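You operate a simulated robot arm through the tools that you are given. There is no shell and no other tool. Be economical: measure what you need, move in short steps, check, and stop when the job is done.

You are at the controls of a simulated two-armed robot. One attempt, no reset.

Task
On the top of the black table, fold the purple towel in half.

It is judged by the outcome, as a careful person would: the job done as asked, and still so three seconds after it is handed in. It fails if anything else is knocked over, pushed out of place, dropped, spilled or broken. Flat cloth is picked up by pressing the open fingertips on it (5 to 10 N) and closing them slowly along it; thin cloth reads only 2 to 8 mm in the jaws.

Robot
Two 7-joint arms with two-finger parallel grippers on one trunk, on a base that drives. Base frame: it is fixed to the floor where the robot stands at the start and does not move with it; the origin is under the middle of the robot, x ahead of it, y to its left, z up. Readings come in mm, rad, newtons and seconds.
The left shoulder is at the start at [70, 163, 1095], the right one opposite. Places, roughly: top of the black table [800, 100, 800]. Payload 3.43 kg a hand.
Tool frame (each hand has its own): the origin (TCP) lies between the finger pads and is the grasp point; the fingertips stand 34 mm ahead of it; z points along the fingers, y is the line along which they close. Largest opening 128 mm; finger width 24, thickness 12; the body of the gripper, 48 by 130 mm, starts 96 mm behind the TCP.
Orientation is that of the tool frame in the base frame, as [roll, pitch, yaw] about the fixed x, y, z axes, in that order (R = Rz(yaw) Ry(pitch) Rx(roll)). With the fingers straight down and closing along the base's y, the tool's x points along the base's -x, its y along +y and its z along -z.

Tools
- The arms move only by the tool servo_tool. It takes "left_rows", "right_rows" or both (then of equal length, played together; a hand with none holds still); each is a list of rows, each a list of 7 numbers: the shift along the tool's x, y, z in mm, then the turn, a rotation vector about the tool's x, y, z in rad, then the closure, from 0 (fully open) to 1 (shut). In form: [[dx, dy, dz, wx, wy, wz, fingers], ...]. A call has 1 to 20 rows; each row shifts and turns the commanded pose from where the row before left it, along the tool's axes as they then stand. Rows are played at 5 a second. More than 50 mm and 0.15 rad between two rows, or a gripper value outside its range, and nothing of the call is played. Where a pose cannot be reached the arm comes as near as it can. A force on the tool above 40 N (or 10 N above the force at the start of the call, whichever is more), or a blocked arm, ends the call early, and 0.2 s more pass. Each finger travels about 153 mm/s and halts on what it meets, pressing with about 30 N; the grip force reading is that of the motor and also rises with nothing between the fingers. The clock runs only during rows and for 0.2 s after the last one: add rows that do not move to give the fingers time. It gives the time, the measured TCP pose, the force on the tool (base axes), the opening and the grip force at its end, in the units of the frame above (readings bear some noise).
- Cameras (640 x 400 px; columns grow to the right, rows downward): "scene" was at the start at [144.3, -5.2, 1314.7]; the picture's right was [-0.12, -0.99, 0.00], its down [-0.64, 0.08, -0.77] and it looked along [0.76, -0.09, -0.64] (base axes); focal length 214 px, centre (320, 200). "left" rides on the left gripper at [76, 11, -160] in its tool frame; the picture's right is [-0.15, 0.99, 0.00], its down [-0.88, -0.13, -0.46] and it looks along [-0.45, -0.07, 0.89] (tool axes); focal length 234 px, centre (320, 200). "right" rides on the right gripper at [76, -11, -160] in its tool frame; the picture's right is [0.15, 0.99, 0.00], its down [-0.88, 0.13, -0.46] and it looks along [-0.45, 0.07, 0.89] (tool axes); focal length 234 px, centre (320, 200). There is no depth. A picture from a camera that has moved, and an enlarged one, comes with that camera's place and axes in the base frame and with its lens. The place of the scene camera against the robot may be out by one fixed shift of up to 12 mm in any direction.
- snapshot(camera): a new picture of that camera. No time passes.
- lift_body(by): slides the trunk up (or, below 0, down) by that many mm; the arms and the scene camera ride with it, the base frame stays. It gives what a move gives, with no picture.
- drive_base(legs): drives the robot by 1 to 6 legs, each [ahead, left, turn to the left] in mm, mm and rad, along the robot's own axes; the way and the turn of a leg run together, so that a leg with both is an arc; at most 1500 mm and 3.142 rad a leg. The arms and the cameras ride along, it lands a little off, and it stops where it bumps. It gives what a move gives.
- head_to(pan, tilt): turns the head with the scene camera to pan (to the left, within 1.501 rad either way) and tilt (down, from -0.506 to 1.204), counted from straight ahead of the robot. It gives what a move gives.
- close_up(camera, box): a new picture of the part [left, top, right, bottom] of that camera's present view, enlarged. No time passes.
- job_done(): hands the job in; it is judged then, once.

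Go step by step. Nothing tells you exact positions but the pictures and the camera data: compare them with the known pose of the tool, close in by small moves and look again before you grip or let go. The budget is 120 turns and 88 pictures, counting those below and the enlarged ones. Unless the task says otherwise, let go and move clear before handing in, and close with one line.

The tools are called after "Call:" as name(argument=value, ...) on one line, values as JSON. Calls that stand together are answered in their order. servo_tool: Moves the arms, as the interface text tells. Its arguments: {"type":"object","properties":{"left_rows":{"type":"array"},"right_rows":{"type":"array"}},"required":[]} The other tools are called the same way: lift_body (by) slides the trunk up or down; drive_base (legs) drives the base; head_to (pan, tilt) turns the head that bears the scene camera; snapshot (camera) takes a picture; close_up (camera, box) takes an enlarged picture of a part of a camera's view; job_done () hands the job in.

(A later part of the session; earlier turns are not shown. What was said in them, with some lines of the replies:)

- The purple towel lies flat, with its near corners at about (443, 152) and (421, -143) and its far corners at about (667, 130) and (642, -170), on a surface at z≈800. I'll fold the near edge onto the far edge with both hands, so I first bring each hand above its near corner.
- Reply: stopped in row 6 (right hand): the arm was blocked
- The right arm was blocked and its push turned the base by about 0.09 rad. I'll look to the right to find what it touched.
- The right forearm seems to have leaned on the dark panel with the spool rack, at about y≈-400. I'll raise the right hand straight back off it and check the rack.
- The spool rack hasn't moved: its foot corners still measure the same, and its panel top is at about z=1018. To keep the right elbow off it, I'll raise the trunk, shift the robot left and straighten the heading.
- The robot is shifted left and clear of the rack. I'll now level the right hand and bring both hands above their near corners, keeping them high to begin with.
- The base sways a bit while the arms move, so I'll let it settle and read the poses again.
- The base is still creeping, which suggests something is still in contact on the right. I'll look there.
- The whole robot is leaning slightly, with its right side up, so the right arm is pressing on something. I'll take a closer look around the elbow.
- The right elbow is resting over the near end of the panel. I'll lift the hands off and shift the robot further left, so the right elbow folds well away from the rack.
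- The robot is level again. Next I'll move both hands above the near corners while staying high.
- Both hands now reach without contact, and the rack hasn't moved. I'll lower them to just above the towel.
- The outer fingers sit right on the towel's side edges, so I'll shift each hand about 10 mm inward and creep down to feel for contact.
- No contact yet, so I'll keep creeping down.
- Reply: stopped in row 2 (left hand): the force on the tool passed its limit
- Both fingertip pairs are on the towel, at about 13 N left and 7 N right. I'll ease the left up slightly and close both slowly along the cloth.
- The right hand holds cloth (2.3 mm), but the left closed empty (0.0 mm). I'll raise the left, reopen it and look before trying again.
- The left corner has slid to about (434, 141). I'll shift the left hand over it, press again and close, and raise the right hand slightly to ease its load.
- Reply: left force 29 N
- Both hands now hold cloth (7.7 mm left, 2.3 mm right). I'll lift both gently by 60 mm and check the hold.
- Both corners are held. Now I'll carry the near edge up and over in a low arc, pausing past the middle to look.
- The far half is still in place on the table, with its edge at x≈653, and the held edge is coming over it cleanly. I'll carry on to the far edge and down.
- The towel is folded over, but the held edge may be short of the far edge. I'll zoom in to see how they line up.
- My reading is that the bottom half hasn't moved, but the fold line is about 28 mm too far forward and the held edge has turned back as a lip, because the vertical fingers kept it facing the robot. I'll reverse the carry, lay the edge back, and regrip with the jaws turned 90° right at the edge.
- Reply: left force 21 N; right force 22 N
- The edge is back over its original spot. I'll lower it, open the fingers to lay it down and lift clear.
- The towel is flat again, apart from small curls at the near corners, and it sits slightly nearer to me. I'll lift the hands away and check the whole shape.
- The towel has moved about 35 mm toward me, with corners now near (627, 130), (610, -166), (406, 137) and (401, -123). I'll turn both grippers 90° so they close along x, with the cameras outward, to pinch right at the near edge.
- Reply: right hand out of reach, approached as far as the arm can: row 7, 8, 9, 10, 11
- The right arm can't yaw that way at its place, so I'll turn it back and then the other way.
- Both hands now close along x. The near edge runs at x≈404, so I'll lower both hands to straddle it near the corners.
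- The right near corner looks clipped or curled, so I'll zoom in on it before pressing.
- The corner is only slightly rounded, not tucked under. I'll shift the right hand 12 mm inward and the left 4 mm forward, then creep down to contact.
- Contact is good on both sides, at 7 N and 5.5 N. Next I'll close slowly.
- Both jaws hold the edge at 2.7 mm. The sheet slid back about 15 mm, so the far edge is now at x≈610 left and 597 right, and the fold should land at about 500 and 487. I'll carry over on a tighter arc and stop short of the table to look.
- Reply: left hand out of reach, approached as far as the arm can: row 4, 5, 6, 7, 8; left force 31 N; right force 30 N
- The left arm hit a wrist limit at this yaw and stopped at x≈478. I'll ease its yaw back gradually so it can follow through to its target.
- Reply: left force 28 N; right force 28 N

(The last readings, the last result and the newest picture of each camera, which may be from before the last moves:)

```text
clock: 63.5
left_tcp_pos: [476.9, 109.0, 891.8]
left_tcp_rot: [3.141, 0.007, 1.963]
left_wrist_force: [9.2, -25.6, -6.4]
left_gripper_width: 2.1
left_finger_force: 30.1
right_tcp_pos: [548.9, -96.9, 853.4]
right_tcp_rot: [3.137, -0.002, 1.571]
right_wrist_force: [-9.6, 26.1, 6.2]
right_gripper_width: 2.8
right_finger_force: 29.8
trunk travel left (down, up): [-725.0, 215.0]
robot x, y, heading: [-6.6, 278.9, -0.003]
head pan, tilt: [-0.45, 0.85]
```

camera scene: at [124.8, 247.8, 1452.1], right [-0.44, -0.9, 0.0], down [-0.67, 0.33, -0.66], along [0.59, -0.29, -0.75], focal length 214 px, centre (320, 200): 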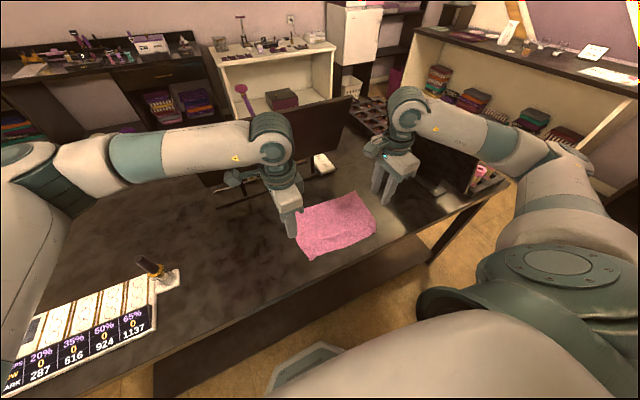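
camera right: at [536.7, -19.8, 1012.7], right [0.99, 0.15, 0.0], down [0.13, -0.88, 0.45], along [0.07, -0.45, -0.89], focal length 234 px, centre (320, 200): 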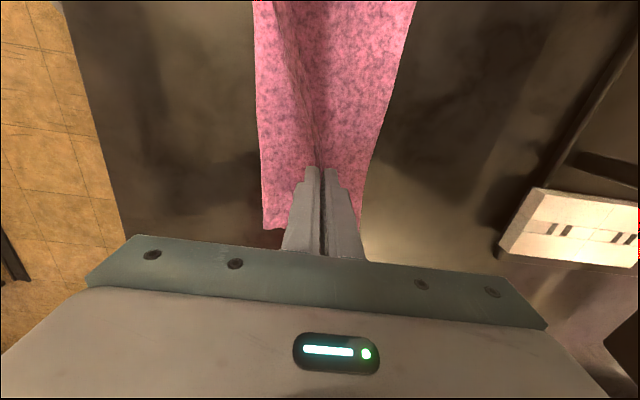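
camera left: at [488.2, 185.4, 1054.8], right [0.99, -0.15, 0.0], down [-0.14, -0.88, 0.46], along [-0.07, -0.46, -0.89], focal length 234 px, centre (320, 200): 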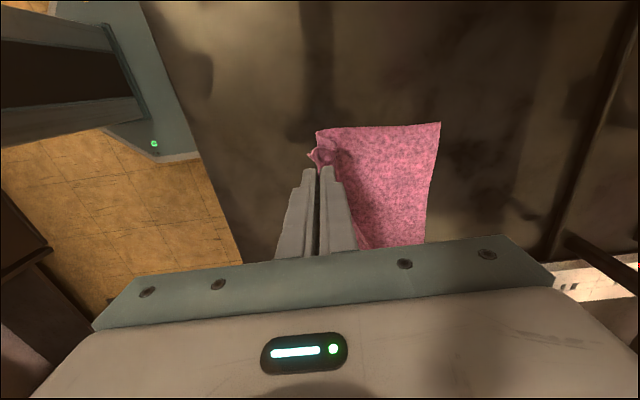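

Call:
servo_tool(left_rows=[[-8.8, 17.1, 0, 0, 0, -0.08, 1], [-10.2, 16.4, 4, 0, 0, -0.08, 1], [-11.4, 15.5, 8, 0, 0, -0.08, 1], [-12.6, 14.5, 12, 0, 0, -0.08, 1], [-13.8, 13.5, 14, 0, 0, 0, 1], [0, 0, 0, 0, 0, 0, 1], [0, 0, 0, 0, 0, 0, 1]])

Call:
snapshot(camera="right")

Call:
snapshot(camera="left")

Call:
close_up(camera="scene", box=[260, 150, 420, 260])

```text
clock: 65.1
left_tcp_pos: [573.7, 103.3, 852.0]
left_tcp_rot: [-3.141, 0.004, 2.282]
left_wrist_force: [-0.4, -0.2, -1.2]
left_gripper_width: 2.3
left_finger_force: 30.4
right_tcp_pos: [550.2, -97.3, 853.3]
right_tcp_rot: [3.136, -0.001, 1.571]
right_wrist_force: [0.1, -0.2, -0.1]
right_gripper_width: 2.5
right_finger_force: 29.8
trunk travel left (down, up): [-725.0, 215.0]
robot x, y, heading: [-4.2, 275.6, -0.006]
head pan, tilt: [-0.45, 0.85]
```

```text
26 pictures are left
camera right: at [537.1, -21.2, 1012.5], right [0.99, 0.15, 0.01], down [0.13, -0.88, 0.46], along [0.07, -0.45, -0.89], focal length 234 px, centre (320, 200)
```

right: 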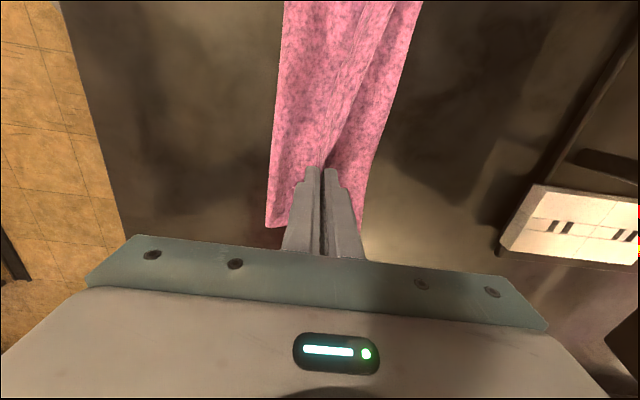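

```text
25 pictures are left
camera left: at [531.7, 167.9, 1013.3], right [0.84, 0.54, 0.0], down [0.48, -0.75, 0.46], along [0.25, -0.39, -0.89], focal length 234 px, centre (320, 200)
```

left: 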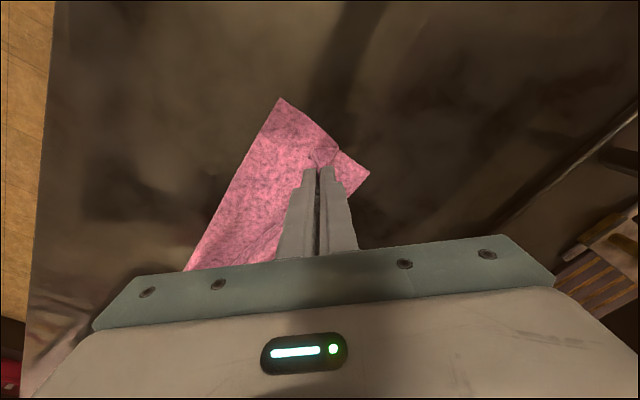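

```text
3.64 times, centred on (340, 205) of scene
camera zoom: at [125.0, 247.8, 1452.1], right [-0.44, -0.9, 0.0], down [-0.67, 0.33, -0.66], along [0.59, -0.29, -0.75], focal length 780 px, centre (247, 182)
```

zoom: 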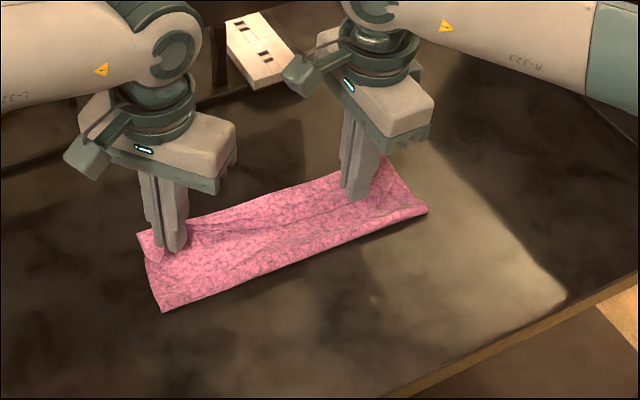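

The fold looks good, with its line at x≈505–512 and the far edge at 597–617 still visible beneath. I'll lower to the layers and open gently.

Call:
servo_tool(left_rows=[[0, 0, 5, 0, 0, 0, 1], [0, 0, 5, 0, 0, 0, 1], [0, 0, 0, 0, 0, 0, 1]], right_rows=[[0, 0, 5, 0, 0, 0, 1], [0, 0, 6, 0, 0, 0, 1], [0, 0, 0, 0, 0, 0, 1]])

Call:
servo_tool(left_rows=[[0, 0, 0, 0, 0, 0, 0.92], [0, 0, 0, 0, 0, 0, 0.85], [0, 0, 0, 0, 0, 0, 0.78], [0, 0, 0, 0, 0, 0, 0.72], [0, 0, 0, 0, 0, 0, 0.72], [0, 0, 0, 0, 0, 0, 0.72]], right_rows=[[0, 0, 0, 0, 0, 0, 0.92], [0, 0, 0, 0, 0, 0, 0.85], [0, 0, 0, 0, 0, 0, 0.78], [0, 0, 0, 0, 0, 0, 0.72], [0, 0, 0, 0, 0, 0, 0.72], [0, 0, 0, 0, 0, 0, 0.72]])

Call:
snapshot(camera="right")

Call:
snapshot(camera="left")

```text
clock: 65.9
left_tcp_pos: [572.7, 102.4, 841.0]
left_tcp_rot: [-3.141, 0.005, 2.284]
left_wrist_force: [0.3, -1.6, 0.4]
left_gripper_width: 2.2
left_finger_force: 29.7
right_tcp_pos: [548.7, -97.6, 844.2]
right_tcp_rot: [3.139, 0.0, 1.571]
right_wrist_force: [0.0, 0.9, -0.3]
right_gripper_width: 2.6
right_finger_force: 29.9
trunk travel left (down, up): [-725.0, 215.0]
robot x, y, heading: [-4.1, 278.4, -0.007]
head pan, tilt: [-0.45, 0.85]
```

```text
clock: 67.3
left_tcp_pos: [573.4, 103.1, 842.0]
left_tcp_rot: [3.141, 0.004, 2.28]
left_wrist_force: [0.2, 0.3, 0.3]
left_gripper_width: 35.7
left_finger_force: 0.0
right_tcp_pos: [547.7, -98.9, 844.2]
right_tcp_rot: [3.136, 0.0, 1.571]
right_wrist_force: [0.1, 0.2, -0.4]
right_gripper_width: 35.5
right_finger_force: 0.1
trunk travel left (down, up): [-725.0, 215.0]
robot x, y, heading: [-6.4, 280.8, -0.002]
head pan, tilt: [-0.45, 0.85]
```

```text
23 pictures are left
camera right: at [536.3, -22.6, 1002.6], right [0.99, 0.15, 0.01], down [0.13, -0.88, 0.46], along [0.07, -0.45, -0.89], focal length 234 px, centre (320, 200)
```

right: 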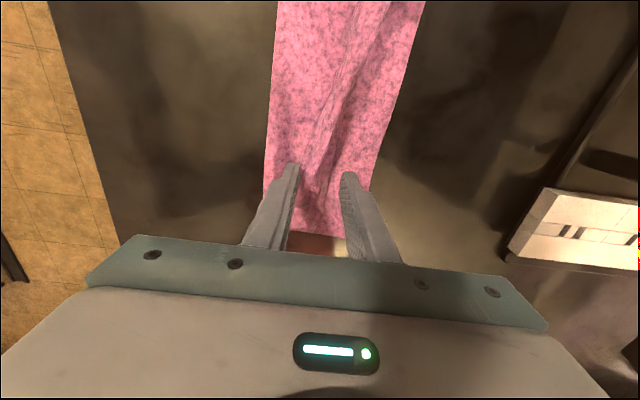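

```text
22 pictures are left
camera left: at [531.6, 167.7, 1002.8], right [0.84, 0.54, 0.0], down [0.48, -0.75, 0.46], along [0.25, -0.39, -0.89], focal length 234 px, centre (320, 200)
```

left: 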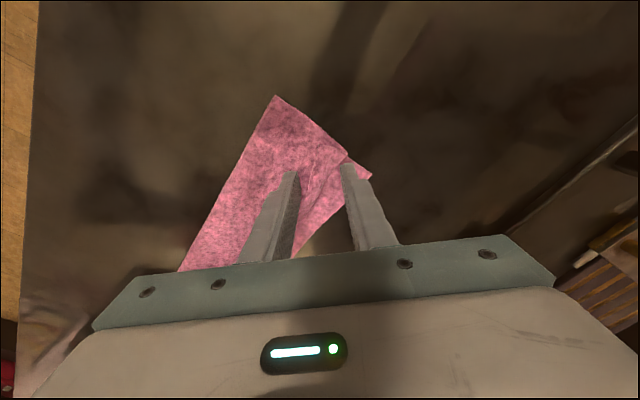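

The strip stands between the fingers. I'll move both hands forward so the rear fingers lay it flat toward the far edge, then lift clear and look.

Call:
servo_tool(left_rows=[[-5.7, 6.6, -1, 0, 0, 0, 0.72], [-5.7, 6.6, -1, 0, 0, 0, 0.72], [-5.7, 6.6, 0, 0, 0, 0, 0.72], [-5.7, 6.6, 0, 0, 0, 0, 0.72], [0, 0, -20, 0, 0, 0, 0.72], [0, 0, -40, 0, 0, 0, 0.72], [0, 0, -40, 0, 0, 0, 0.72], [0, 0, -40, 0, 0, 0, 0.72], [0, 0, 0, 0, 0, 0, 0.72]], right_rows=[[0, 9, 0, 0, 0, 0, 0.72], [0, 9, 0, 0, 0, 0, 0.72], [0, 9, 0, 0, 0, 0, 0.72], [0, 9, 0, 0, 0, 0, 0.72], [0, 0, -20, 0, 0, 0, 0.72], [0, 0, -40, 0, 0, 0, 0.72], [0, 0, -40, 0, 0, 0, 0.72], [0, 0, -40, 0, 0, 0, 0.72], [0, 0, 0, 0, 0, 0, 0.72]])

Call:
snapshot(camera="right")

Call:
close_up(camera="scene", box=[260, 150, 420, 260])

```text
clock: 69.3
left_tcp_pos: [610.0, 104.0, 985.3]
left_tcp_rot: [-3.14, 0.002, 2.282]
left_wrist_force: [1.1, -0.6, -0.1]
left_gripper_width: 35.7
left_finger_force: 0.0
right_tcp_pos: [587.1, -101.5, 986.0]
right_tcp_rot: [3.137, -0.001, 1.57]
right_wrist_force: [-0.4, -0.1, 0.2]
right_gripper_width: 35.8
right_finger_force: 0.1
trunk travel left (down, up): [-725.0, 215.0]
robot x, y, heading: [-7.2, 277.6, -0.007]
head pan, tilt: [-0.45, 0.85]
```

```text
21 pictures are left
camera right: at [574.6, -26.5, 1144.6], right [0.99, 0.15, 0.0], down [0.13, -0.88, 0.46], along [0.07, -0.45, -0.89], focal length 234 px, centre (320, 200)
```

right: 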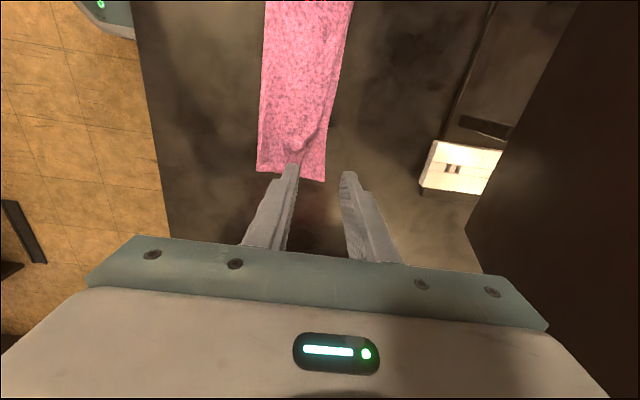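

```text
3.64 times, centred on (340, 205) of scene
camera zoom: at [125.6, 247.3, 1452.0], right [-0.44, -0.9, 0.0], down [-0.67, 0.33, -0.66], along [0.59, -0.29, -0.75], focal length 780 px, centre (247, 182)
```

zoom: 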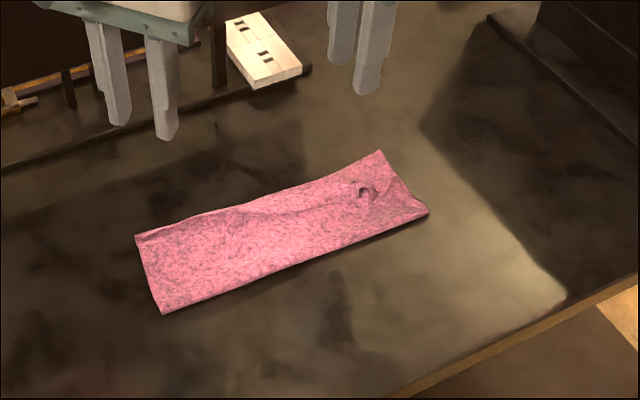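

That is a much better fold. One small curl remains near the right end of the top edge, so I'll look closer.

Call:
close_up(camera="right", box=[230, 60, 370, 190])

Call:
close_up(camera="scene", box=[290, 185, 370, 240])

Call:
snapshot(camera="left")

```text
3.08 times, centred on (300, 125) of right
camera zoom: at [574.6, -26.5, 1144.6], right [0.99, 0.15, 0.0], down [0.13, -0.88, 0.46], along [0.07, -0.45, -0.89], focal length 720 px, centre (382, 431)
```

zoom: 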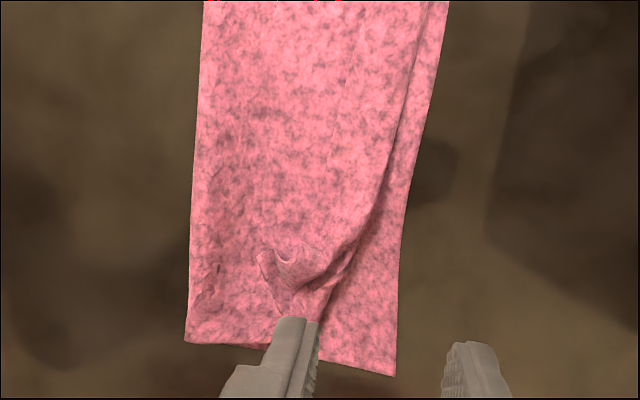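

```text
7.27 times, centred on (330, 212) of scene
camera zoom: at [125.6, 247.3, 1452.0], right [-0.44, -0.9, 0.0], down [-0.67, 0.33, -0.66], along [0.59, -0.29, -0.75], focal length 1560 px, centre (247, 109)
```

zoom: 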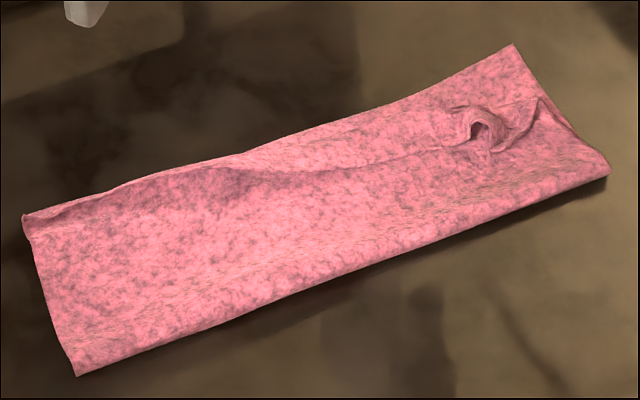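

```text
17 pictures are left
camera left: at [567.8, 168.2, 1147.1], right [0.84, 0.54, 0.0], down [0.48, -0.75, 0.46], along [0.25, -0.39, -0.89], focal length 234 px, centre (320, 200)
```

left: 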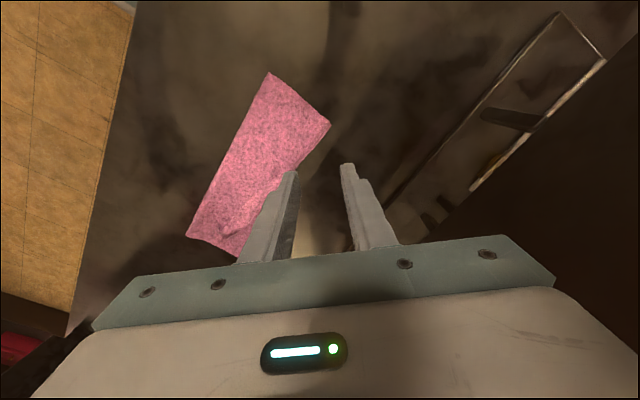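

The left end lines up with the far edge. At the right, the top layer's corner is puckered near (545, -118) and should reach about (604, -165). I'll lower the right hand over that pucker to pinch it again.

Call:
servo_tool(right_rows=[[-4.5, -10, 25, 0, 0, 0, 0.62], [-5, -11, 25, 0, 0, 0, 0.62], [-5, -10, 25, 0, 0, 0, 0.62], [-4, -10, 25, 0, 0, 0, 0.62], [0, 0, 25, 0, 0, 0, 0.62], [0, 0, 0, 0, 0, 0, 0.62], [0, 0, 0, 0, 0, 0, 0.62]])

Call:
close_up(camera="right", box=[220, 60, 440, 260])

```text
clock: 70.9
left_tcp_pos: [609.1, 103.0, 985.8]
left_tcp_rot: [3.141, 0.001, 2.283]
left_wrist_force: [0.2, -0.6, -1.2]
left_gripper_width: 35.8
left_finger_force: 0.0
right_tcp_pos: [543.7, -119.2, 858.5]
right_tcp_rot: [3.136, 0.0, 1.571]
right_wrist_force: [0.1, 0.1, 0.3]
right_gripper_width: 48.6
right_finger_force: 0.2
trunk travel left (down, up): [-725.0, 215.0]
robot x, y, heading: [-2.1, 282.9, -0.011]
head pan, tilt: [-0.45, 0.85]
```

```text
2.00 times, centred on (330, 160) of right
camera zoom: at [531.2, -41.6, 1016.9], right [0.99, 0.15, 0.01], down [0.13, -0.88, 0.46], along [0.07, -0.45, -0.89], focal length 468 px, centre (300, 280)
```

zoom: 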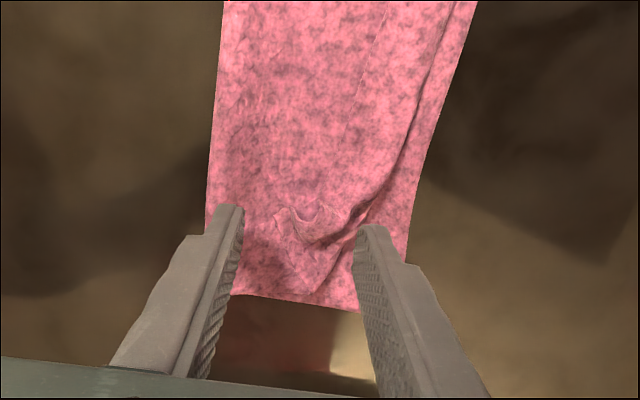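

The pucker is centred between the fingers. I'll lower onto it gently and close.

Call:
servo_tool(right_rows=[[-6, 5, 6, 0, 0, 0, 0.64], [0, 0, 6, 0, 0, 0, 0.66], [0, 0, 4, 0, 0, 0, 0.66], [0, 0, 0, 0, 0, 0, 0.66]])

Call:
servo_tool(right_rows=[[0, 0, 0, 0, 0, 0, 0.7], [0, 0, 0, 0, 0, 0, 0.75], [0, 0, 0, 0, 0, 0, 0.8], [0, 0, 0, 0, 0, 0, 0.85], [0, 0, 0, 0, 0, 0, 0.9], [0, 0, 0, 0, 0, 0, 0.95], [0, 0, 0, 0, 0, 0, 1], [0, 0, 0, 0, 0, 0, 1], [0, 0, 0, 0, 0, 0, 1]])

Call:
close_up(camera="right", box=[220, 60, 440, 260])

```text
clock: 71.9
left_tcp_pos: [608.9, 103.1, 985.5]
left_tcp_rot: [-3.14, 0.004, 2.283]
left_wrist_force: [-0.5, 0.0, -0.2]
left_gripper_width: 35.6
left_finger_force: 0.1
right_tcp_pos: [549.1, -123.4, 843.0]
right_tcp_rot: [3.135, -0.001, 1.57]
right_wrist_force: [-1.0, 0.0, -0.9]
right_gripper_width: 43.5
right_finger_force: 0.0
trunk travel left (down, up): [-725.0, 215.0]
robot x, y, heading: [-3.2, 278.7, -0.01]
head pan, tilt: [-0.45, 0.85]
```

```text
clock: 73.9
left_tcp_pos: [609.1, 103.0, 986.0]
left_tcp_rot: [-3.141, 0.003, 2.283]
left_wrist_force: [-0.9, 0.7, 0.5]
left_gripper_width: 35.7
left_finger_force: 0.1
right_tcp_pos: [550.0, -123.1, 842.5]
right_tcp_rot: [3.139, -0.001, 1.571]
right_wrist_force: [-0.6, -0.9, 0.3]
right_gripper_width: 2.9
right_finger_force: 29.8
trunk travel left (down, up): [-725.0, 215.0]
robot x, y, heading: [-2.7, 276.6, -0.009]
head pan, tilt: [-0.45, 0.85]
```

```text
2.00 times, centred on (330, 160) of right
camera zoom: at [536.7, -47.3, 1002.0], right [0.99, 0.15, 0.01], down [0.13, -0.88, 0.46], along [0.07, -0.45, -0.89], focal length 468 px, centre (300, 280)
```

zoom: 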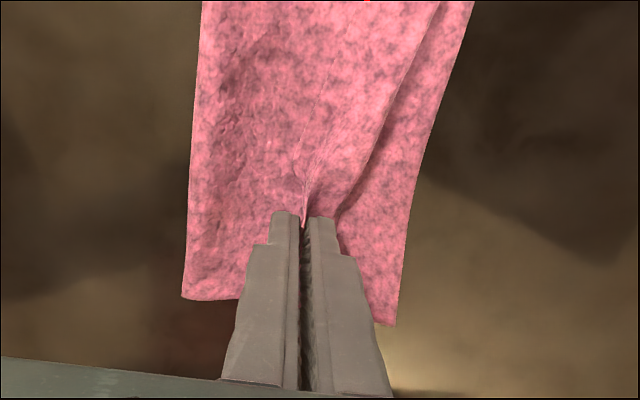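

The pucker is held (2.9 mm). I'll lift it, pull it forward and outward, and tilt the hand so the edge strip leans forward.

Call:
servo_tool(right_rows=[[0, 0, -10, 0, 0, 0, 1], [-4, 6, -10, 0, 0, 0, 1], [-4, 7, 0, 0, 0, 0, 1], [-4, 7, 0, 0, 0, 0, 1], [0, 3.8, -0.5, 0.125, 0, 0, 1], [0, 3.7, -0.9, 0.125, 0, 0, 1], [0, 3.5, -1.4, 0.125, 0, 0, 1], [0, 3.3, -1.8, 0.125, 0, 0, 1], [0, 3.1, -2.2, 0.125, 0, 0, 1], [0, 2.8, -2.6, 0.125, 0, 0, 1], [0, 0, 0, 0, 0, 0, 1], [0, 0, 0, 0, 0, 0, 1]])

Call:
snapshot(camera="right")

Call:
close_up(camera="scene", box=[270, 140, 400, 240])

```text
clock: 76.5
left_tcp_pos: [634.7, 60.0, 978.5]
left_tcp_rot: [-3.14, -0.007, 2.209]
left_wrist_force: [1.3, 2.1, 1.8]
left_gripper_width: 35.9
left_finger_force: 0.0
right_tcp_pos: [593.1, -189.2, 854.1]
right_tcp_rot: [-2.382, 0.005, 1.471]
right_wrist_force: [-0.5, -0.1, 0.5]
right_gripper_width: 2.7
right_finger_force: 29.8
trunk travel left (down, up): [-725.0, 215.0]
robot x, y, heading: [27.3, 282.2, -0.076]
head pan, tilt: [-0.45, 0.85]
```

```text
14 pictures are left
camera right: at [701.3, -123.7, 976.2], right [0.73, 0.07, -0.68], down [0.32, -0.92, 0.25], along [-0.61, -0.4, -0.69], focal length 234 px, centre (320, 200)
```

right: 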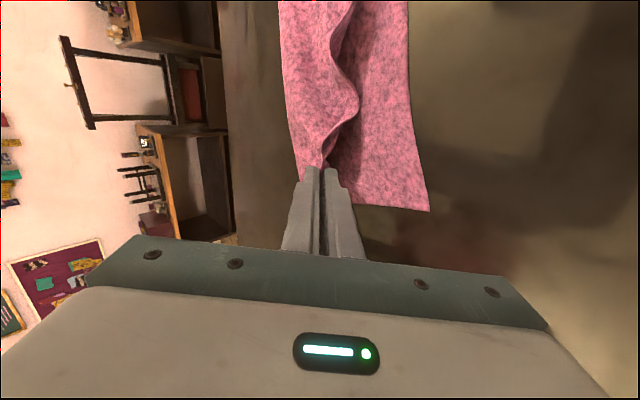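

```text
4.00 times, centred on (335, 190) of scene
camera zoom: at [165.9, 235.5, 1449.4], right [-0.51, -0.86, 0.0], down [-0.65, 0.39, -0.65], along [0.56, -0.33, -0.76], focal length 858 px, centre (260, 240)
```

zoom: 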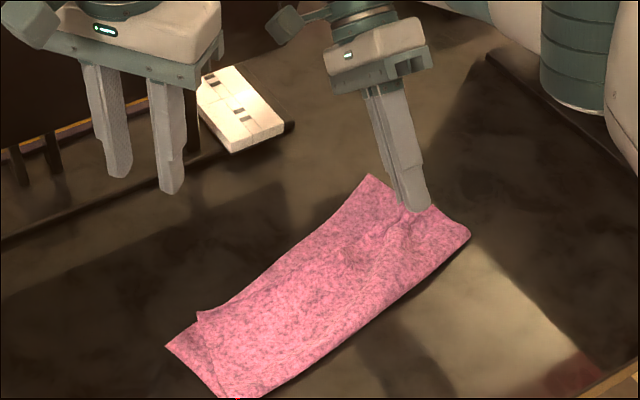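

The base was pushed again, so the tilt made the right arm touch something, likely the rack panel. I'll reverse the tilt right away.

Call:
servo_tool(right_rows=[[0, -2.8, 2.6, -0.125, 0, 0, 1], [0, -3.1, 2.2, -0.125, 0, 0, 1], [0, -3.3, 1.8, -0.125, 0, 0, 1], [0, -3.5, 1.4, -0.125, 0, 0, 1], [0, -3.7, 0.9, -0.125, 0, 0, 1], [0, -3.8, 0.5, -0.125, 0, 0, 1], [0, 0, 0, 0, 0, 0, 1]])

Call:
head_to(pan=-0.65, tilt=0.8)

Call:
snapshot(camera="scene")

```text
clock: 78.1
left_tcp_pos: [608.7, 102.9, 985.8]
left_tcp_rot: [3.141, 0.004, 2.282]
left_wrist_force: [0.0, 0.0, 0.0]
left_gripper_width: 35.7
left_finger_force: 0.0
right_tcp_pos: [570.6, -133.7, 866.8]
right_tcp_rot: [3.135, 0.0, 1.57]
right_wrist_force: [0.1, -0.1, -1.0]
right_gripper_width: 2.5
right_finger_force: 29.7
trunk travel left (down, up): [-725.0, 215.0]
robot x, y, heading: [-5.1, 280.3, -0.006]
head pan, tilt: [-0.45, 0.85]
```

```text
clock: 78.8
left_tcp_pos: [610.1, 103.2, 986.5]
left_tcp_rot: [3.141, 0.003, 2.282]
left_wrist_force: [-0.3, -0.7, -0.1]
left_gripper_width: 35.8
left_finger_force: 0.0
right_tcp_pos: [570.0, -133.6, 867.2]
right_tcp_rot: [3.135, -0.001, 1.57]
right_wrist_force: [-0.2, -0.3, -0.5]
right_gripper_width: 2.9
right_finger_force: 29.7
trunk travel left (down, up): [-725.0, 215.0]
robot x, y, heading: [-6.8, 280.9, -0.006]
head pan, tilt: [-0.649, 0.799]
```

```text
12 pictures are left
camera scene: at [118.8, 233.2, 1456.1], right [-0.61, -0.79, 0.0], down [-0.57, 0.44, -0.7], along [0.55, -0.43, -0.72], focal length 214 px, centre (320, 200)
```

scene: 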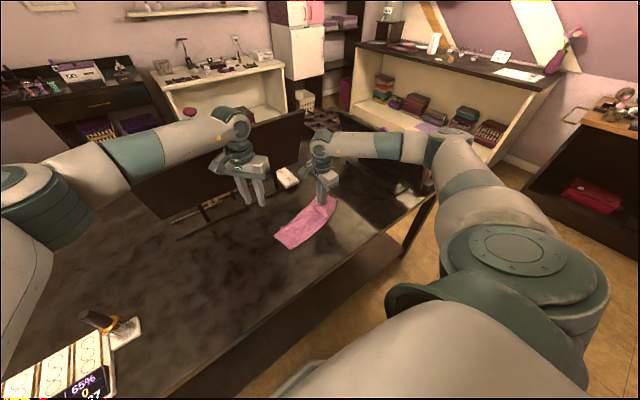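

The base is back where it was and the rack still stands. I'll check the towel's current shape.

Call:
close_up(camera="scene", box=[255, 170, 365, 260])

```text
4.44 times, centred on (310, 215) of scene
camera zoom: at [118.8, 233.2, 1456.1], right [-0.61, -0.79, 0.0], down [-0.57, 0.44, -0.7], along [0.55, -0.43, -0.72], focal length 953 px, centre (364, 133)
```

zoom: 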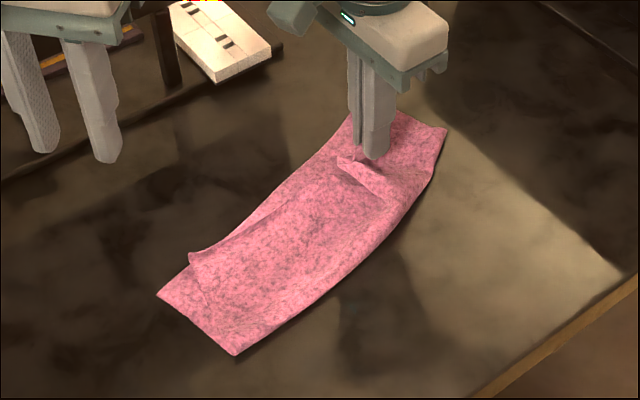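

The brief push dragged the towel right, and the top layer's left corner now sits about 40 mm inside the bottom's. I'll use the left camera to locate that corner accurately, then pull it back out.

Call:
snapshot(camera="left")

```text
10 pictures are left
camera left: at [567.4, 168.5, 1147.1], right [0.84, 0.54, 0.0], down [0.48, -0.75, 0.46], along [0.25, -0.39, -0.89], focal length 234 px, centre (320, 200)
```

left: 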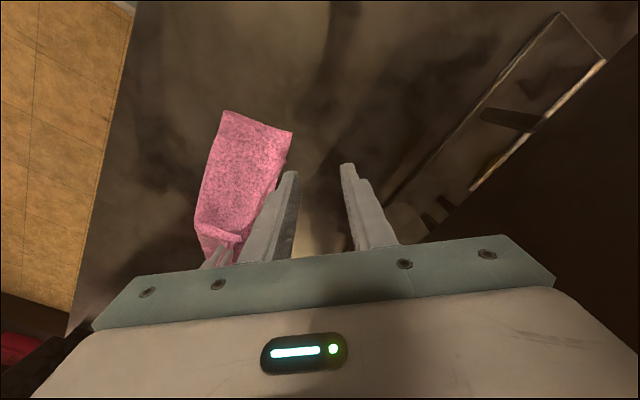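

The top-left corner is near (583, 40) and should be at about (572, 88). First I'll set the right grip down, open it and sweep its strip forward to the far edge, then lift away so the left hand has room.

Call:
servo_tool(right_rows=[[-5, -2, 8, 0, 0, 0, 1], [-5, -2, 8, 0, 0, 0, 1], [-5, -2, 8, 0, 0, 0, 1], [0, 0, 0, 0, 0, 0, 0.92], [0, 0, 0, 0, 0, 0, 0.84], [0, 0, 0, 0, 0, 0, 0.76], [0, 0, 0, 0, 0, 0, 0.7], [0, 6, 0, 0, 0, 0, 0.7], [0, 8, 1, 0, 0, 0, 0.7], [0, 8, 1, 0, 0, 0, 0.7], [0, 8, 0, 0, 0, 0, 0.7], [0, 5, 0, 0, 0, 0, 0.7], [0, 0, -20, 0, 0, 0, 0.7], [0, 0, -40, 0, 0, 0, 0.7], [0, 0, -40, 0, 0, 0, 0.7], [0, 0, -40, 0, 0, 0, 0.7], [0, 0, 0, 0, 0, 0, 0.7]])

Call:
close_up(camera="scene", box=[255, 170, 365, 260])

```text
clock: 82.4
left_tcp_pos: [610.4, 102.8, 985.2]
left_tcp_rot: [3.14, 0.003, 2.283]
left_wrist_force: [-0.5, 0.2, -0.4]
left_gripper_width: 35.5
left_finger_force: 0.0
right_tcp_pos: [597.0, -151.2, 980.2]
right_tcp_rot: [3.137, -0.001, 1.569]
right_wrist_force: [0.7, 0.2, 0.7]
right_gripper_width: 38.7
right_finger_force: 0.1
trunk travel left (down, up): [-725.0, 215.0]
robot x, y, heading: [-6.8, 276.6, -0.011]
head pan, tilt: [-0.649, 0.799]
```

```text
4.44 times, centred on (310, 215) of scene
camera zoom: at [119.0, 232.8, 1456.1], right [-0.61, -0.79, 0.0], down [-0.57, 0.44, -0.7], along [0.55, -0.43, -0.72], focal length 953 px, centre (364, 133)
```

zoom: 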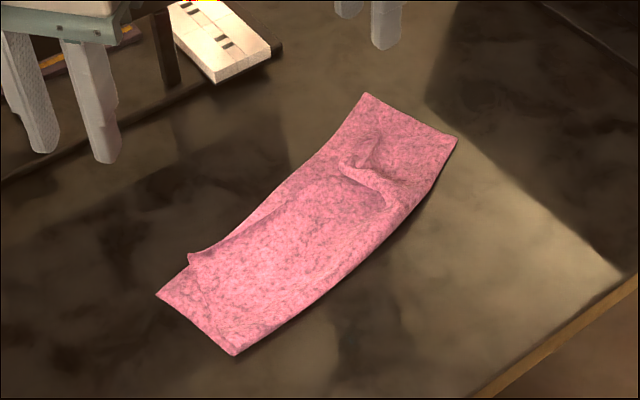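

The right end now lies down, with a ridge of slack in the top layer. I'll bring the left hand over the top layer's left corner to grip it and draw the slack out to the left.

Call:
servo_tool(left_rows=[[-4.75, -14.4, 22, 0, 0, 0, 0.7], [-4.75, -14.4, 22, 0, 0, 0, 0.7], [-4.75, -14.4, 22, 0, 0, 0, 0.7], [-4.75, -14.4, 22, 0, 0, 0, 0.7], [-4.75, -14.4, 22, 0, 0, 0, 0.7], [-4.75, -14.4, 20, 0, 0, 0, 0.7], [0, 0, 0, 0, 0, 0, 0.7], [0, 0, 0, 0, 0, 0, 0.7]], right_rows=[[0, 0, -15, 0, 0, 0, 0.7], [0, 0, -15, 0, 0, 0, 0.7], [0, 0, -15, 0, 0, 0, 0.7], [0, 0, -15, 0, 0, 0, 0.7], [0, 0, 0, 0, 0, 0, 0.7], [0, 0, 0, 0, 0, 0, 0.7], [0, 0, 0, 0, 0, 0, 0.7], [0, 0, 0, 0, 0, 0, 0.7]])

Call:
close_up(camera="left", box=[160, 50, 440, 260])

```text
clock: 84.2
left_tcp_pos: [561.8, 22.7, 858.8]
left_tcp_rot: [-3.14, 0.003, 2.283]
left_wrist_force: [0.1, 0.2, 0.4]
left_gripper_width: 38.3
left_finger_force: 0.0
right_tcp_pos: [597.1, -151.0, 1037.9]
right_tcp_rot: [3.136, 0.0, 1.57]
right_wrist_force: [-0.6, -0.4, 0.0]
right_gripper_width: 38.3
right_finger_force: 0.1
trunk travel left (down, up): [-725.0, 215.0]
robot x, y, heading: [-5.0, 277.3, -0.004]
head pan, tilt: [-0.649, 0.799]
```

```text
1.90 times, centred on (300, 155) of left
camera zoom: at [520.4, 88.1, 1019.2], right [0.84, 0.54, 0.0], down [0.48, -0.75, 0.46], along [0.25, -0.39, -0.89], focal length 446 px, centre (358, 286)
```

zoom: 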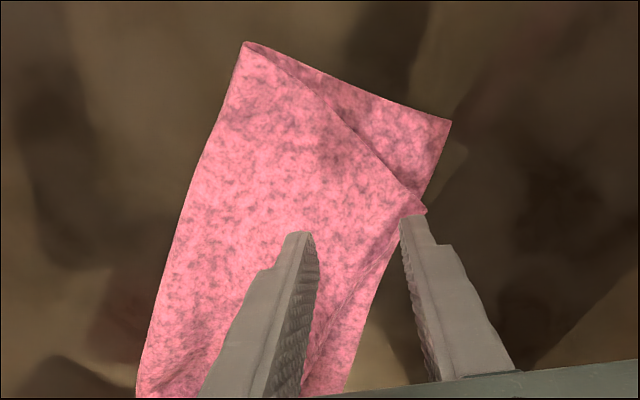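

The view is clear: the top corner is at (586, 49), the bottom corner is at (571, 89), and the jaws straddle the top corner. I'll creep down and close gently on the top layer.

Call:
servo_tool(left_rows=[[3.8, 3.3, 6, 0, 0, 0, 0.72], [0, 0, 6, 0, 0, 0, 0.72], [0, 0, 4, 0, 0, 0, 0.72], [0, 0, 0, 0, 0, 0, 0.72], [0, 0, 0, 0, 0, 0, 0.72]])

Call:
servo_tool(left_rows=[[0, 0, 1.5, 0, 0, 0, 0.72], [0, 0, 0, 0, 0, 0, 0.72]])

Call:
servo_tool(left_rows=[[0, 0, 1, 0, 0, 0, 0.72], [0, 0, 0, 0, 0, 0, 0.72]])

```text
clock: 85.4
left_tcp_pos: [562.1, 27.1, 840.5]
left_tcp_rot: [3.141, 0.003, 2.283]
left_wrist_force: [0.2, 0.6, -0.5]
left_gripper_width: 35.9
left_finger_force: 0.0
right_tcp_pos: [598.2, -151.7, 1039.4]
right_tcp_rot: [3.136, -0.001, 1.571]
right_wrist_force: [-0.5, 0.5, -0.2]
right_gripper_width: 38.3
right_finger_force: 0.0
trunk travel left (down, up): [-725.0, 215.0]
robot x, y, heading: [-8.3, 278.0, -0.007]
head pan, tilt: [-0.649, 0.799]
```

```text
clock: 86.0
left_tcp_pos: [561.8, 28.1, 838.2]
left_tcp_rot: [3.142, 0.003, 2.284]
left_wrist_force: [-0.1, 0.5, 1.2]
left_gripper_width: 35.9
left_finger_force: 0.1
right_tcp_pos: [598.6, -151.1, 1038.9]
right_tcp_rot: [3.135, 0.001, 1.571]
right_wrist_force: [0.0, 0.6, -0.4]
right_gripper_width: 38.5
right_finger_force: 0.1
trunk travel left (down, up): [-725.0, 215.0]
robot x, y, heading: [-6.8, 279.2, -0.009]
head pan, tilt: [-0.649, 0.799]
```

```text
clock: 86.6
left_tcp_pos: [562.1, 27.7, 837.5]
left_tcp_rot: [3.141, 0.006, 2.282]
left_wrist_force: [0.8, -0.7, 5.6]
left_gripper_width: 36.0
left_finger_force: 0.7
right_tcp_pos: [598.2, -151.6, 1039.8]
right_tcp_rot: [3.136, -0.001, 1.572]
right_wrist_force: [-0.3, 0.7, 0.0]
right_gripper_width: 38.3
right_finger_force: 0.1
trunk travel left (down, up): [-725.0, 215.0]
robot x, y, heading: [-6.0, 277.3, -0.006]
head pan, tilt: [-0.649, 0.799]
```

Call:
servo_tool(left_rows=[[0, 0, 0, 0, 0, 0, 0.75], [0, 0, 0, 0, 0, 0, 0.78], [0, 0, 0, 0, 0, 0, 0.81], [0, 0, 0, 0, 0, 0, 0.84], [0, 0, 0, 0, 0, 0, 0.87], [0, 0, 0, 0, 0, 0, 0.9], [0, 0, 0, 0, 0, 0, 0.93], [0, 0, 0, 0, 0, 0, 0.96], [0, 0, 0, 0, 0, 0, 1], [0, 0, 0, 0, 0, 0, 1], [0, 0, 0, 0, 0, 0, 1], [0, 0, -8, 0, 0, 0, 1], [0, 0, -8, 0, 0, 0, 1], [0, 0, 0, 0, 0, 0, 1]])

Call:
close_up(camera="left", box=[160, 50, 440, 260])

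```text
clock: 89.6
left_tcp_pos: [562.1, 27.0, 852.4]
left_tcp_rot: [3.141, 0.003, 2.283]
left_wrist_force: [-1.0, -0.7, -0.6]
left_gripper_width: 1.5
left_finger_force: 29.4
right_tcp_pos: [597.9, -151.3, 1039.7]
right_tcp_rot: [3.134, -0.001, 1.571]
right_wrist_force: [-0.2, -0.9, -0.3]
right_gripper_width: 38.5
right_finger_force: 0.0
trunk travel left (down, up): [-725.0, 215.0]
robot x, y, heading: [-5.8, 280.2, -0.004]
head pan, tilt: [-0.649, 0.799]
```

```text
1.90 times, centred on (300, 155) of left
camera zoom: at [519.3, 92.9, 1013.2], right [0.84, 0.54, 0.0], down [0.48, -0.75, 0.46], along [0.25, -0.39, -0.89], focal length 446 px, centre (358, 286)
```

zoom: 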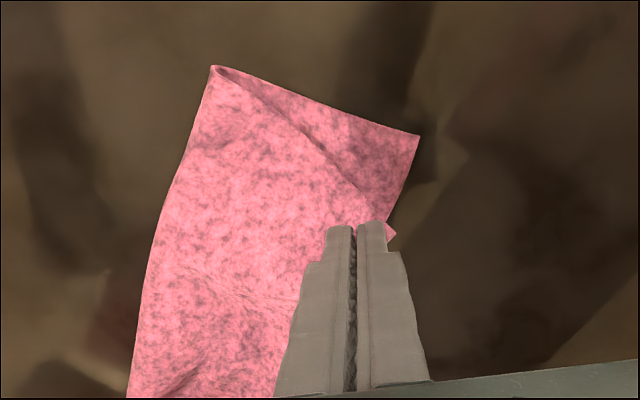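

The top layer's corner is held (1.5 mm). I'll pull it about 45 mm to the left and slightly toward me, then check.

Call:
servo_tool(left_rows=[[7.9, 4.7, -1, 0, 0, 0, 1], [7.9, 4.7, 0, 0, 0, 0, 1], [7.9, 4.7, 0, 0, 0, 0, 1], [7.9, 4.7, 0, 0, 0, 0, 1], [7.9, 4.7, 0, 0, 0, 0, 1], [0, 0, 6, 0, 0, 0, 1], [0, 0, 0, 0, 0, 0, 1]])

Call:
close_up(camera="scene", box=[250, 165, 370, 265])

```text
clock: 91.2
left_tcp_pos: [552.9, 74.0, 847.7]
left_tcp_rot: [-3.141, 0.005, 2.284]
left_wrist_force: [0.6, 1.0, 0.7]
left_gripper_width: 1.3
left_finger_force: 30.0
right_tcp_pos: [598.4, -151.9, 1039.5]
right_tcp_rot: [3.137, 0.002, 1.569]
right_wrist_force: [-0.6, 0.1, 0.0]
right_gripper_width: 38.3
right_finger_force: 0.1
trunk travel left (down, up): [-725.0, 215.0]
robot x, y, heading: [-6.1, 279.3, -0.005]
head pan, tilt: [-0.649, 0.799]
```

```text
4.00 times, centred on (310, 215) of scene
camera zoom: at [118.6, 233.2, 1456.1], right [-0.61, -0.79, 0.0], down [-0.57, 0.44, -0.7], along [0.55, -0.43, -0.72], focal length 858 px, centre (360, 140)
```

zoom: 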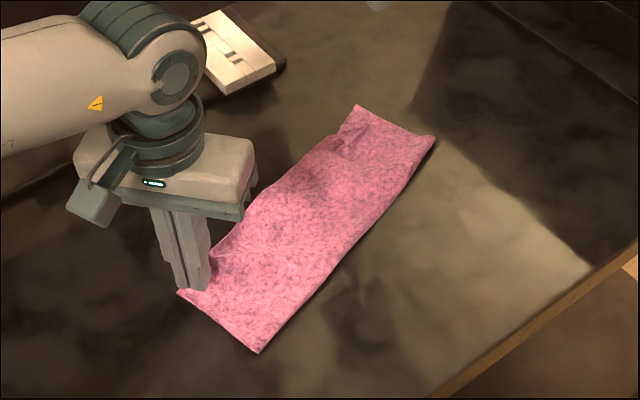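

The ridge is gone and the towel is now a clean folded rectangle. I'll lower it, open, nudge the corner outward and lift clear.

Call:
servo_tool(left_rows=[[0, 0, 5, 0, 0, 0, 1], [0, 0, 0, 0, 0, 0, 0.94], [0, 0, 0, 0, 0, 0, 0.88], [0, 0, 0, 0, 0, 0, 0.82], [0, 0, 0, 0, 0, 0, 0.76], [0, 5, 0, 0, 0, 0, 0.76], [0, 5, 0, 0, 0, 0, 0.76], [0, 5, 0, 0, 0, 0, 0.76], [0, 0, -15, 0, 0, 0, 0.76], [0, 0, -40, 0, 0, 0, 0.76], [0, 0, -40, 0, 0, 0, 0.76], [20, 0, -40, 0, 0, 0, 0.76], [30, 0, -20, 0, 0, 0, 0.76], [0, 0, 0, 0, 0, 0, 0.76]])

Call:
close_up(camera="scene", box=[255, 170, 365, 260])

Call:
snapshot(camera="right")

```text
clock: 94.2
left_tcp_pos: [530.4, 121.8, 995.4]
left_tcp_rot: [3.141, 0.003, 2.282]
left_wrist_force: [0.3, 0.2, -0.3]
left_gripper_width: 30.6
left_finger_force: 0.0
right_tcp_pos: [598.5, -152.5, 1039.1]
right_tcp_rot: [3.136, 0.0, 1.571]
right_wrist_force: [0.8, -0.1, 0.0]
right_gripper_width: 38.2
right_finger_force: 0.1
trunk travel left (down, up): [-725.0, 215.0]
robot x, y, heading: [-2.8, 278.2, -0.005]
head pan, tilt: [-0.649, 0.799]
```

```text
4.44 times, centred on (310, 215) of scene
camera zoom: at [119.1, 232.0, 1456.0], right [-0.61, -0.79, 0.0], down [-0.57, 0.44, -0.7], along [0.55, -0.43, -0.72], focal length 953 px, centre (364, 133)
```

zoom: 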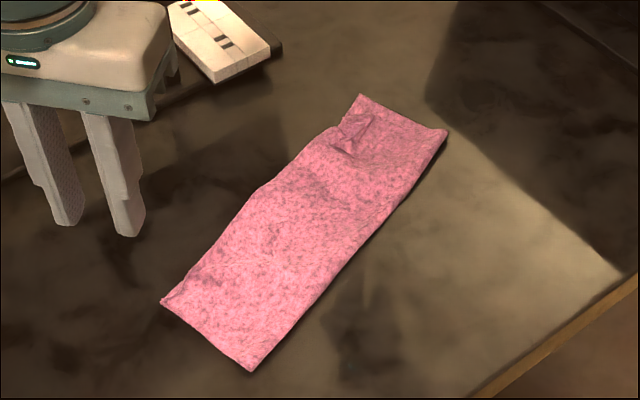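

```text
4 pictures are left
camera right: at [585.6, -76.1, 1197.7], right [0.99, 0.15, 0.01], down [0.13, -0.88, 0.46], along [0.07, -0.45, -0.89], focal length 234 px, centre (320, 200)
```

right: 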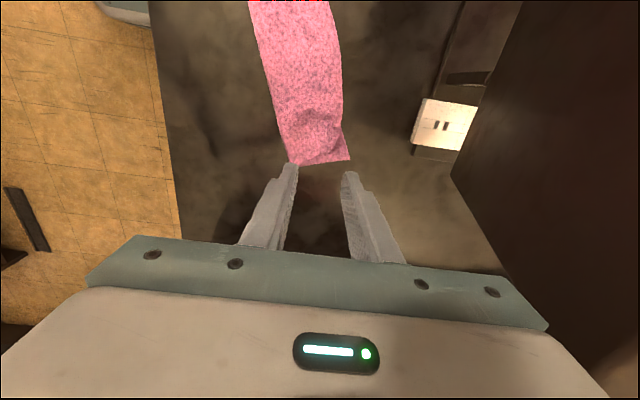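

It's folded and nearly neat, with a small curl left at the right far corner. I'll zoom in once to judge it.

Call:
close_up(camera="right", box=[250, 60, 370, 180])

```text
3.33 times, centred on (310, 120) of right
camera zoom: at [585.6, -76.1, 1197.7], right [0.99, 0.15, 0.01], down [0.13, -0.88, 0.46], along [0.07, -0.45, -0.89], focal length 781 px, centre (353, 467)
```

zoom: 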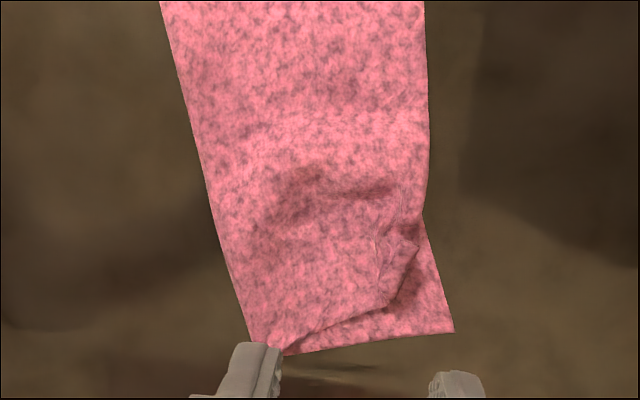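

The top layer's right far corner is about 35 mm short of the bottom corner at (657, -190). I'll make one light pinch at (622, -168) and draw it out, watching that the base stays still.

Call:
servo_tool(right_rows=[[-4, 6, 30, 0, 0, 0, 0.7], [-4, 6, 30, 0, 0, 0, 0.7], [-4, 6, 30, 0, 0, 0, 0.7], [-4, 6, 30, 0, 0, 0, 0.7], [0, 0, 30, 0, 0, 0, 0.7], [0, 0, 25, 0, 0, 0, 0.7], [0, 0, 0, 0, 0, 0, 0.7], [0, 0, 0, 0, 0, 0, 0.7]])

Call:
close_up(camera="right", box=[220, 60, 440, 260])

```text
clock: 96.0
left_tcp_pos: [529.9, 122.5, 995.6]
left_tcp_rot: [3.141, 0.004, 2.284]
left_wrist_force: [0.0, 0.9, 0.8]
left_gripper_width: 30.6
left_finger_force: 0.1
right_tcp_pos: [623.4, -166.7, 865.3]
right_tcp_rot: [3.136, -0.001, 1.572]
right_wrist_force: [0.6, 0.0, 0.5]
right_gripper_width: 38.2
right_finger_force: 0.0
trunk travel left (down, up): [-725.0, 215.0]
robot x, y, heading: [-6.4, 281.7, -0.007]
head pan, tilt: [-0.649, 0.799]
```

```text
2.00 times, centred on (330, 160) of right
camera zoom: at [610.6, -90.2, 1023.8], right [0.99, 0.15, 0.01], down [0.13, -0.88, 0.46], along [0.07, -0.45, -0.89], focal length 468 px, centre (300, 280)
```

zoom: 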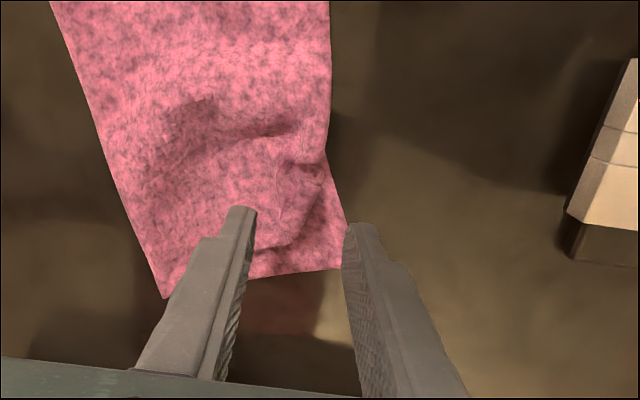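

Call:
servo_tool(right_rows=[[5, -2, 8, 0, 0, 0, 0.7], [0, 0, 8, 0, 0, 0, 0.7], [0, 0, 7, 0, 0, 0, 0.7], [0, 0, 0, 0, 0, 0, 0.7], [0, 0, 0, 0, 0, 0, 0.76], [0, 0, 0, 0, 0, 0, 0.82], [0, 0, 0, 0, 0, 0, 0.88], [0, 0, 0, 0, 0, 0, 0.94], [0, 0, 0, 0, 0, 0, 1], [0, 0, 0, 0, 0, 0, 1], [0, 0, 0, 0, 0, 0, 1]])

```text
clock: 98.4
left_tcp_pos: [529.7, 123.1, 995.9]
left_tcp_rot: [3.141, 0.003, 2.283]
left_wrist_force: [-0.5, 0.2, -0.1]
left_gripper_width: 30.9
left_finger_force: 0.1
right_tcp_pos: [622.7, -161.6, 841.7]
right_tcp_rot: [3.135, -0.001, 1.571]
right_wrist_force: [0.1, -0.4, -1.1]
right_gripper_width: 7.1
right_finger_force: 30.1
trunk travel left (down, up): [-725.0, 215.0]
robot x, y, heading: [-8.6, 277.0, -0.007]
head pan, tilt: [-0.649, 0.799]
```

The bunch is caught (7.1 mm). I'll lift it to free the tuck, draw it toward the bottom corner, lower, open, sweep forward and rise clear.

Call:
servo_tool(right_rows=[[0, 0, -10, 0, 0, 0, 1], [0, 2, -10, 0, 0, 0, 1], [-4, 4, -8, 0, 0, 0, 1], [-6, 4, 0, 0, 0, 0, 1], [-6, 4, 6, 0, 0, 0, 1], [-2, 2, 10, 0, 0, 0, 1], [0, 0, 10, 0, 0, 0, 1], [0, 0, 0, 0, 0, 0, 1]])

Call:
servo_tool(right_rows=[[0, 0, 0, 0, 0, 0, 0.94], [0, 0, 0, 0, 0, 0, 0.88], [0, 0, 0, 0, 0, 0, 0.82], [0, 0, 0, 0, 0, 0, 0.76], [0, 6, 0, 0, 0, 0, 0.76], [0, 6, 0, 0, 0, 0, 0.76], [0, 5, 0, 0, 0, 0, 0.76], [0, 0, -15, 0, 0, 0, 0.76], [0, 0, -40, 0, 0, 0, 0.76], [0, 0, -40, 0, 0, 0, 0.76], [0, 0, -40, 0, 0, 0, 0.76], [0, 0, 0, 0, 0, 0, 0.76]])

Call:
close_up(camera="scene", box=[255, 170, 365, 260])

```text
clock: 100.2
left_tcp_pos: [530.1, 122.7, 996.2]
left_tcp_rot: [3.141, 0.004, 2.283]
left_wrist_force: [0.9, 0.3, 1.0]
left_gripper_width: 30.3
left_finger_force: 0.1
right_tcp_pos: [634.9, -179.3, 843.6]
right_tcp_rot: [3.137, -0.001, 1.57]
right_wrist_force: [0.5, -0.6, -0.3]
right_gripper_width: 6.9
right_finger_force: 30.1
trunk travel left (down, up): [-725.0, 215.0]
robot x, y, heading: [-4.6, 277.6, -0.002]
head pan, tilt: [-0.649, 0.799]
```

```text
clock: 102.6
left_tcp_pos: [529.1, 120.8, 996.9]
left_tcp_rot: [3.141, 0.003, 2.282]
left_wrist_force: [-0.3, 0.4, -0.1]
left_gripper_width: 30.7
left_finger_force: 0.0
right_tcp_pos: [646.3, -180.5, 949.3]
right_tcp_rot: [-3.131, 0.005, 1.573]
right_wrist_force: [-0.6, -0.5, 1.2]
right_gripper_width: 30.4
right_finger_force: 0.1
trunk travel left (down, up): [-725.0, 215.0]
robot x, y, heading: [-3.6, 276.8, -0.008]
head pan, tilt: [-0.649, 0.799]
stopped in row 11 (right hand): the force on the tool passed its limit (the readings are from after the stop); the commanded pose is now the measured one
```

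```text
4.44 times, centred on (310, 215) of scene
camera zoom: at [117.7, 232.7, 1456.3], right [-0.61, -0.79, 0.0], down [-0.57, 0.44, -0.7], along [0.55, -0.43, -0.72], focal length 953 px, centre (364, 133)
```

zoom: 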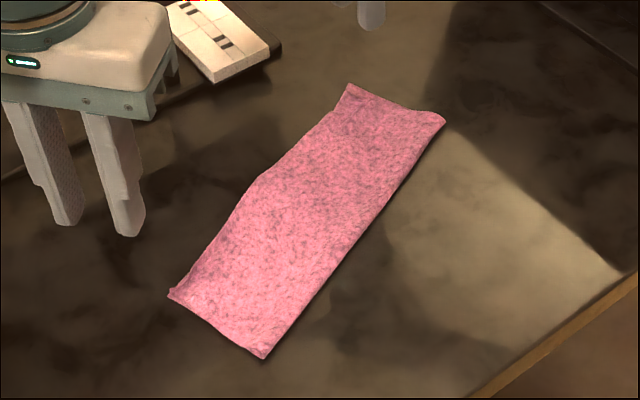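

The fold looks clean and covers fully. The rise stopped on a brief force, so I'll use the last picture to check the surroundings.

Call:
snapshot(camera="scene")

```text
0 pictures are left
camera scene: at [117.7, 232.7, 1456.3], right [-0.61, -0.79, 0.0], down [-0.57, 0.44, -0.7], along [0.55, -0.43, -0.72], focal length 214 px, centre (320, 200)
```

scene: 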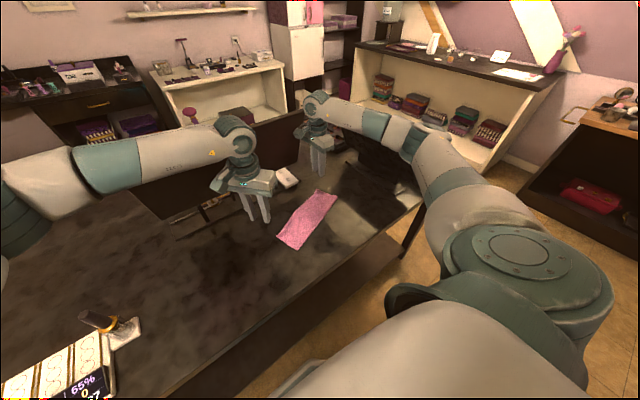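

The towel lies folded in half on the black table, both hands are clear of it, and everything else is standing where it was. I'll hand it in.

Call:
job_done()

```text
The job is handed in.
```

The purple towel is folded in half on the black table with both hands clear. My right arm pressed on the spool rack's panel along the way, but the rack was still standing in the last picture and I saw nothing else disturbed.
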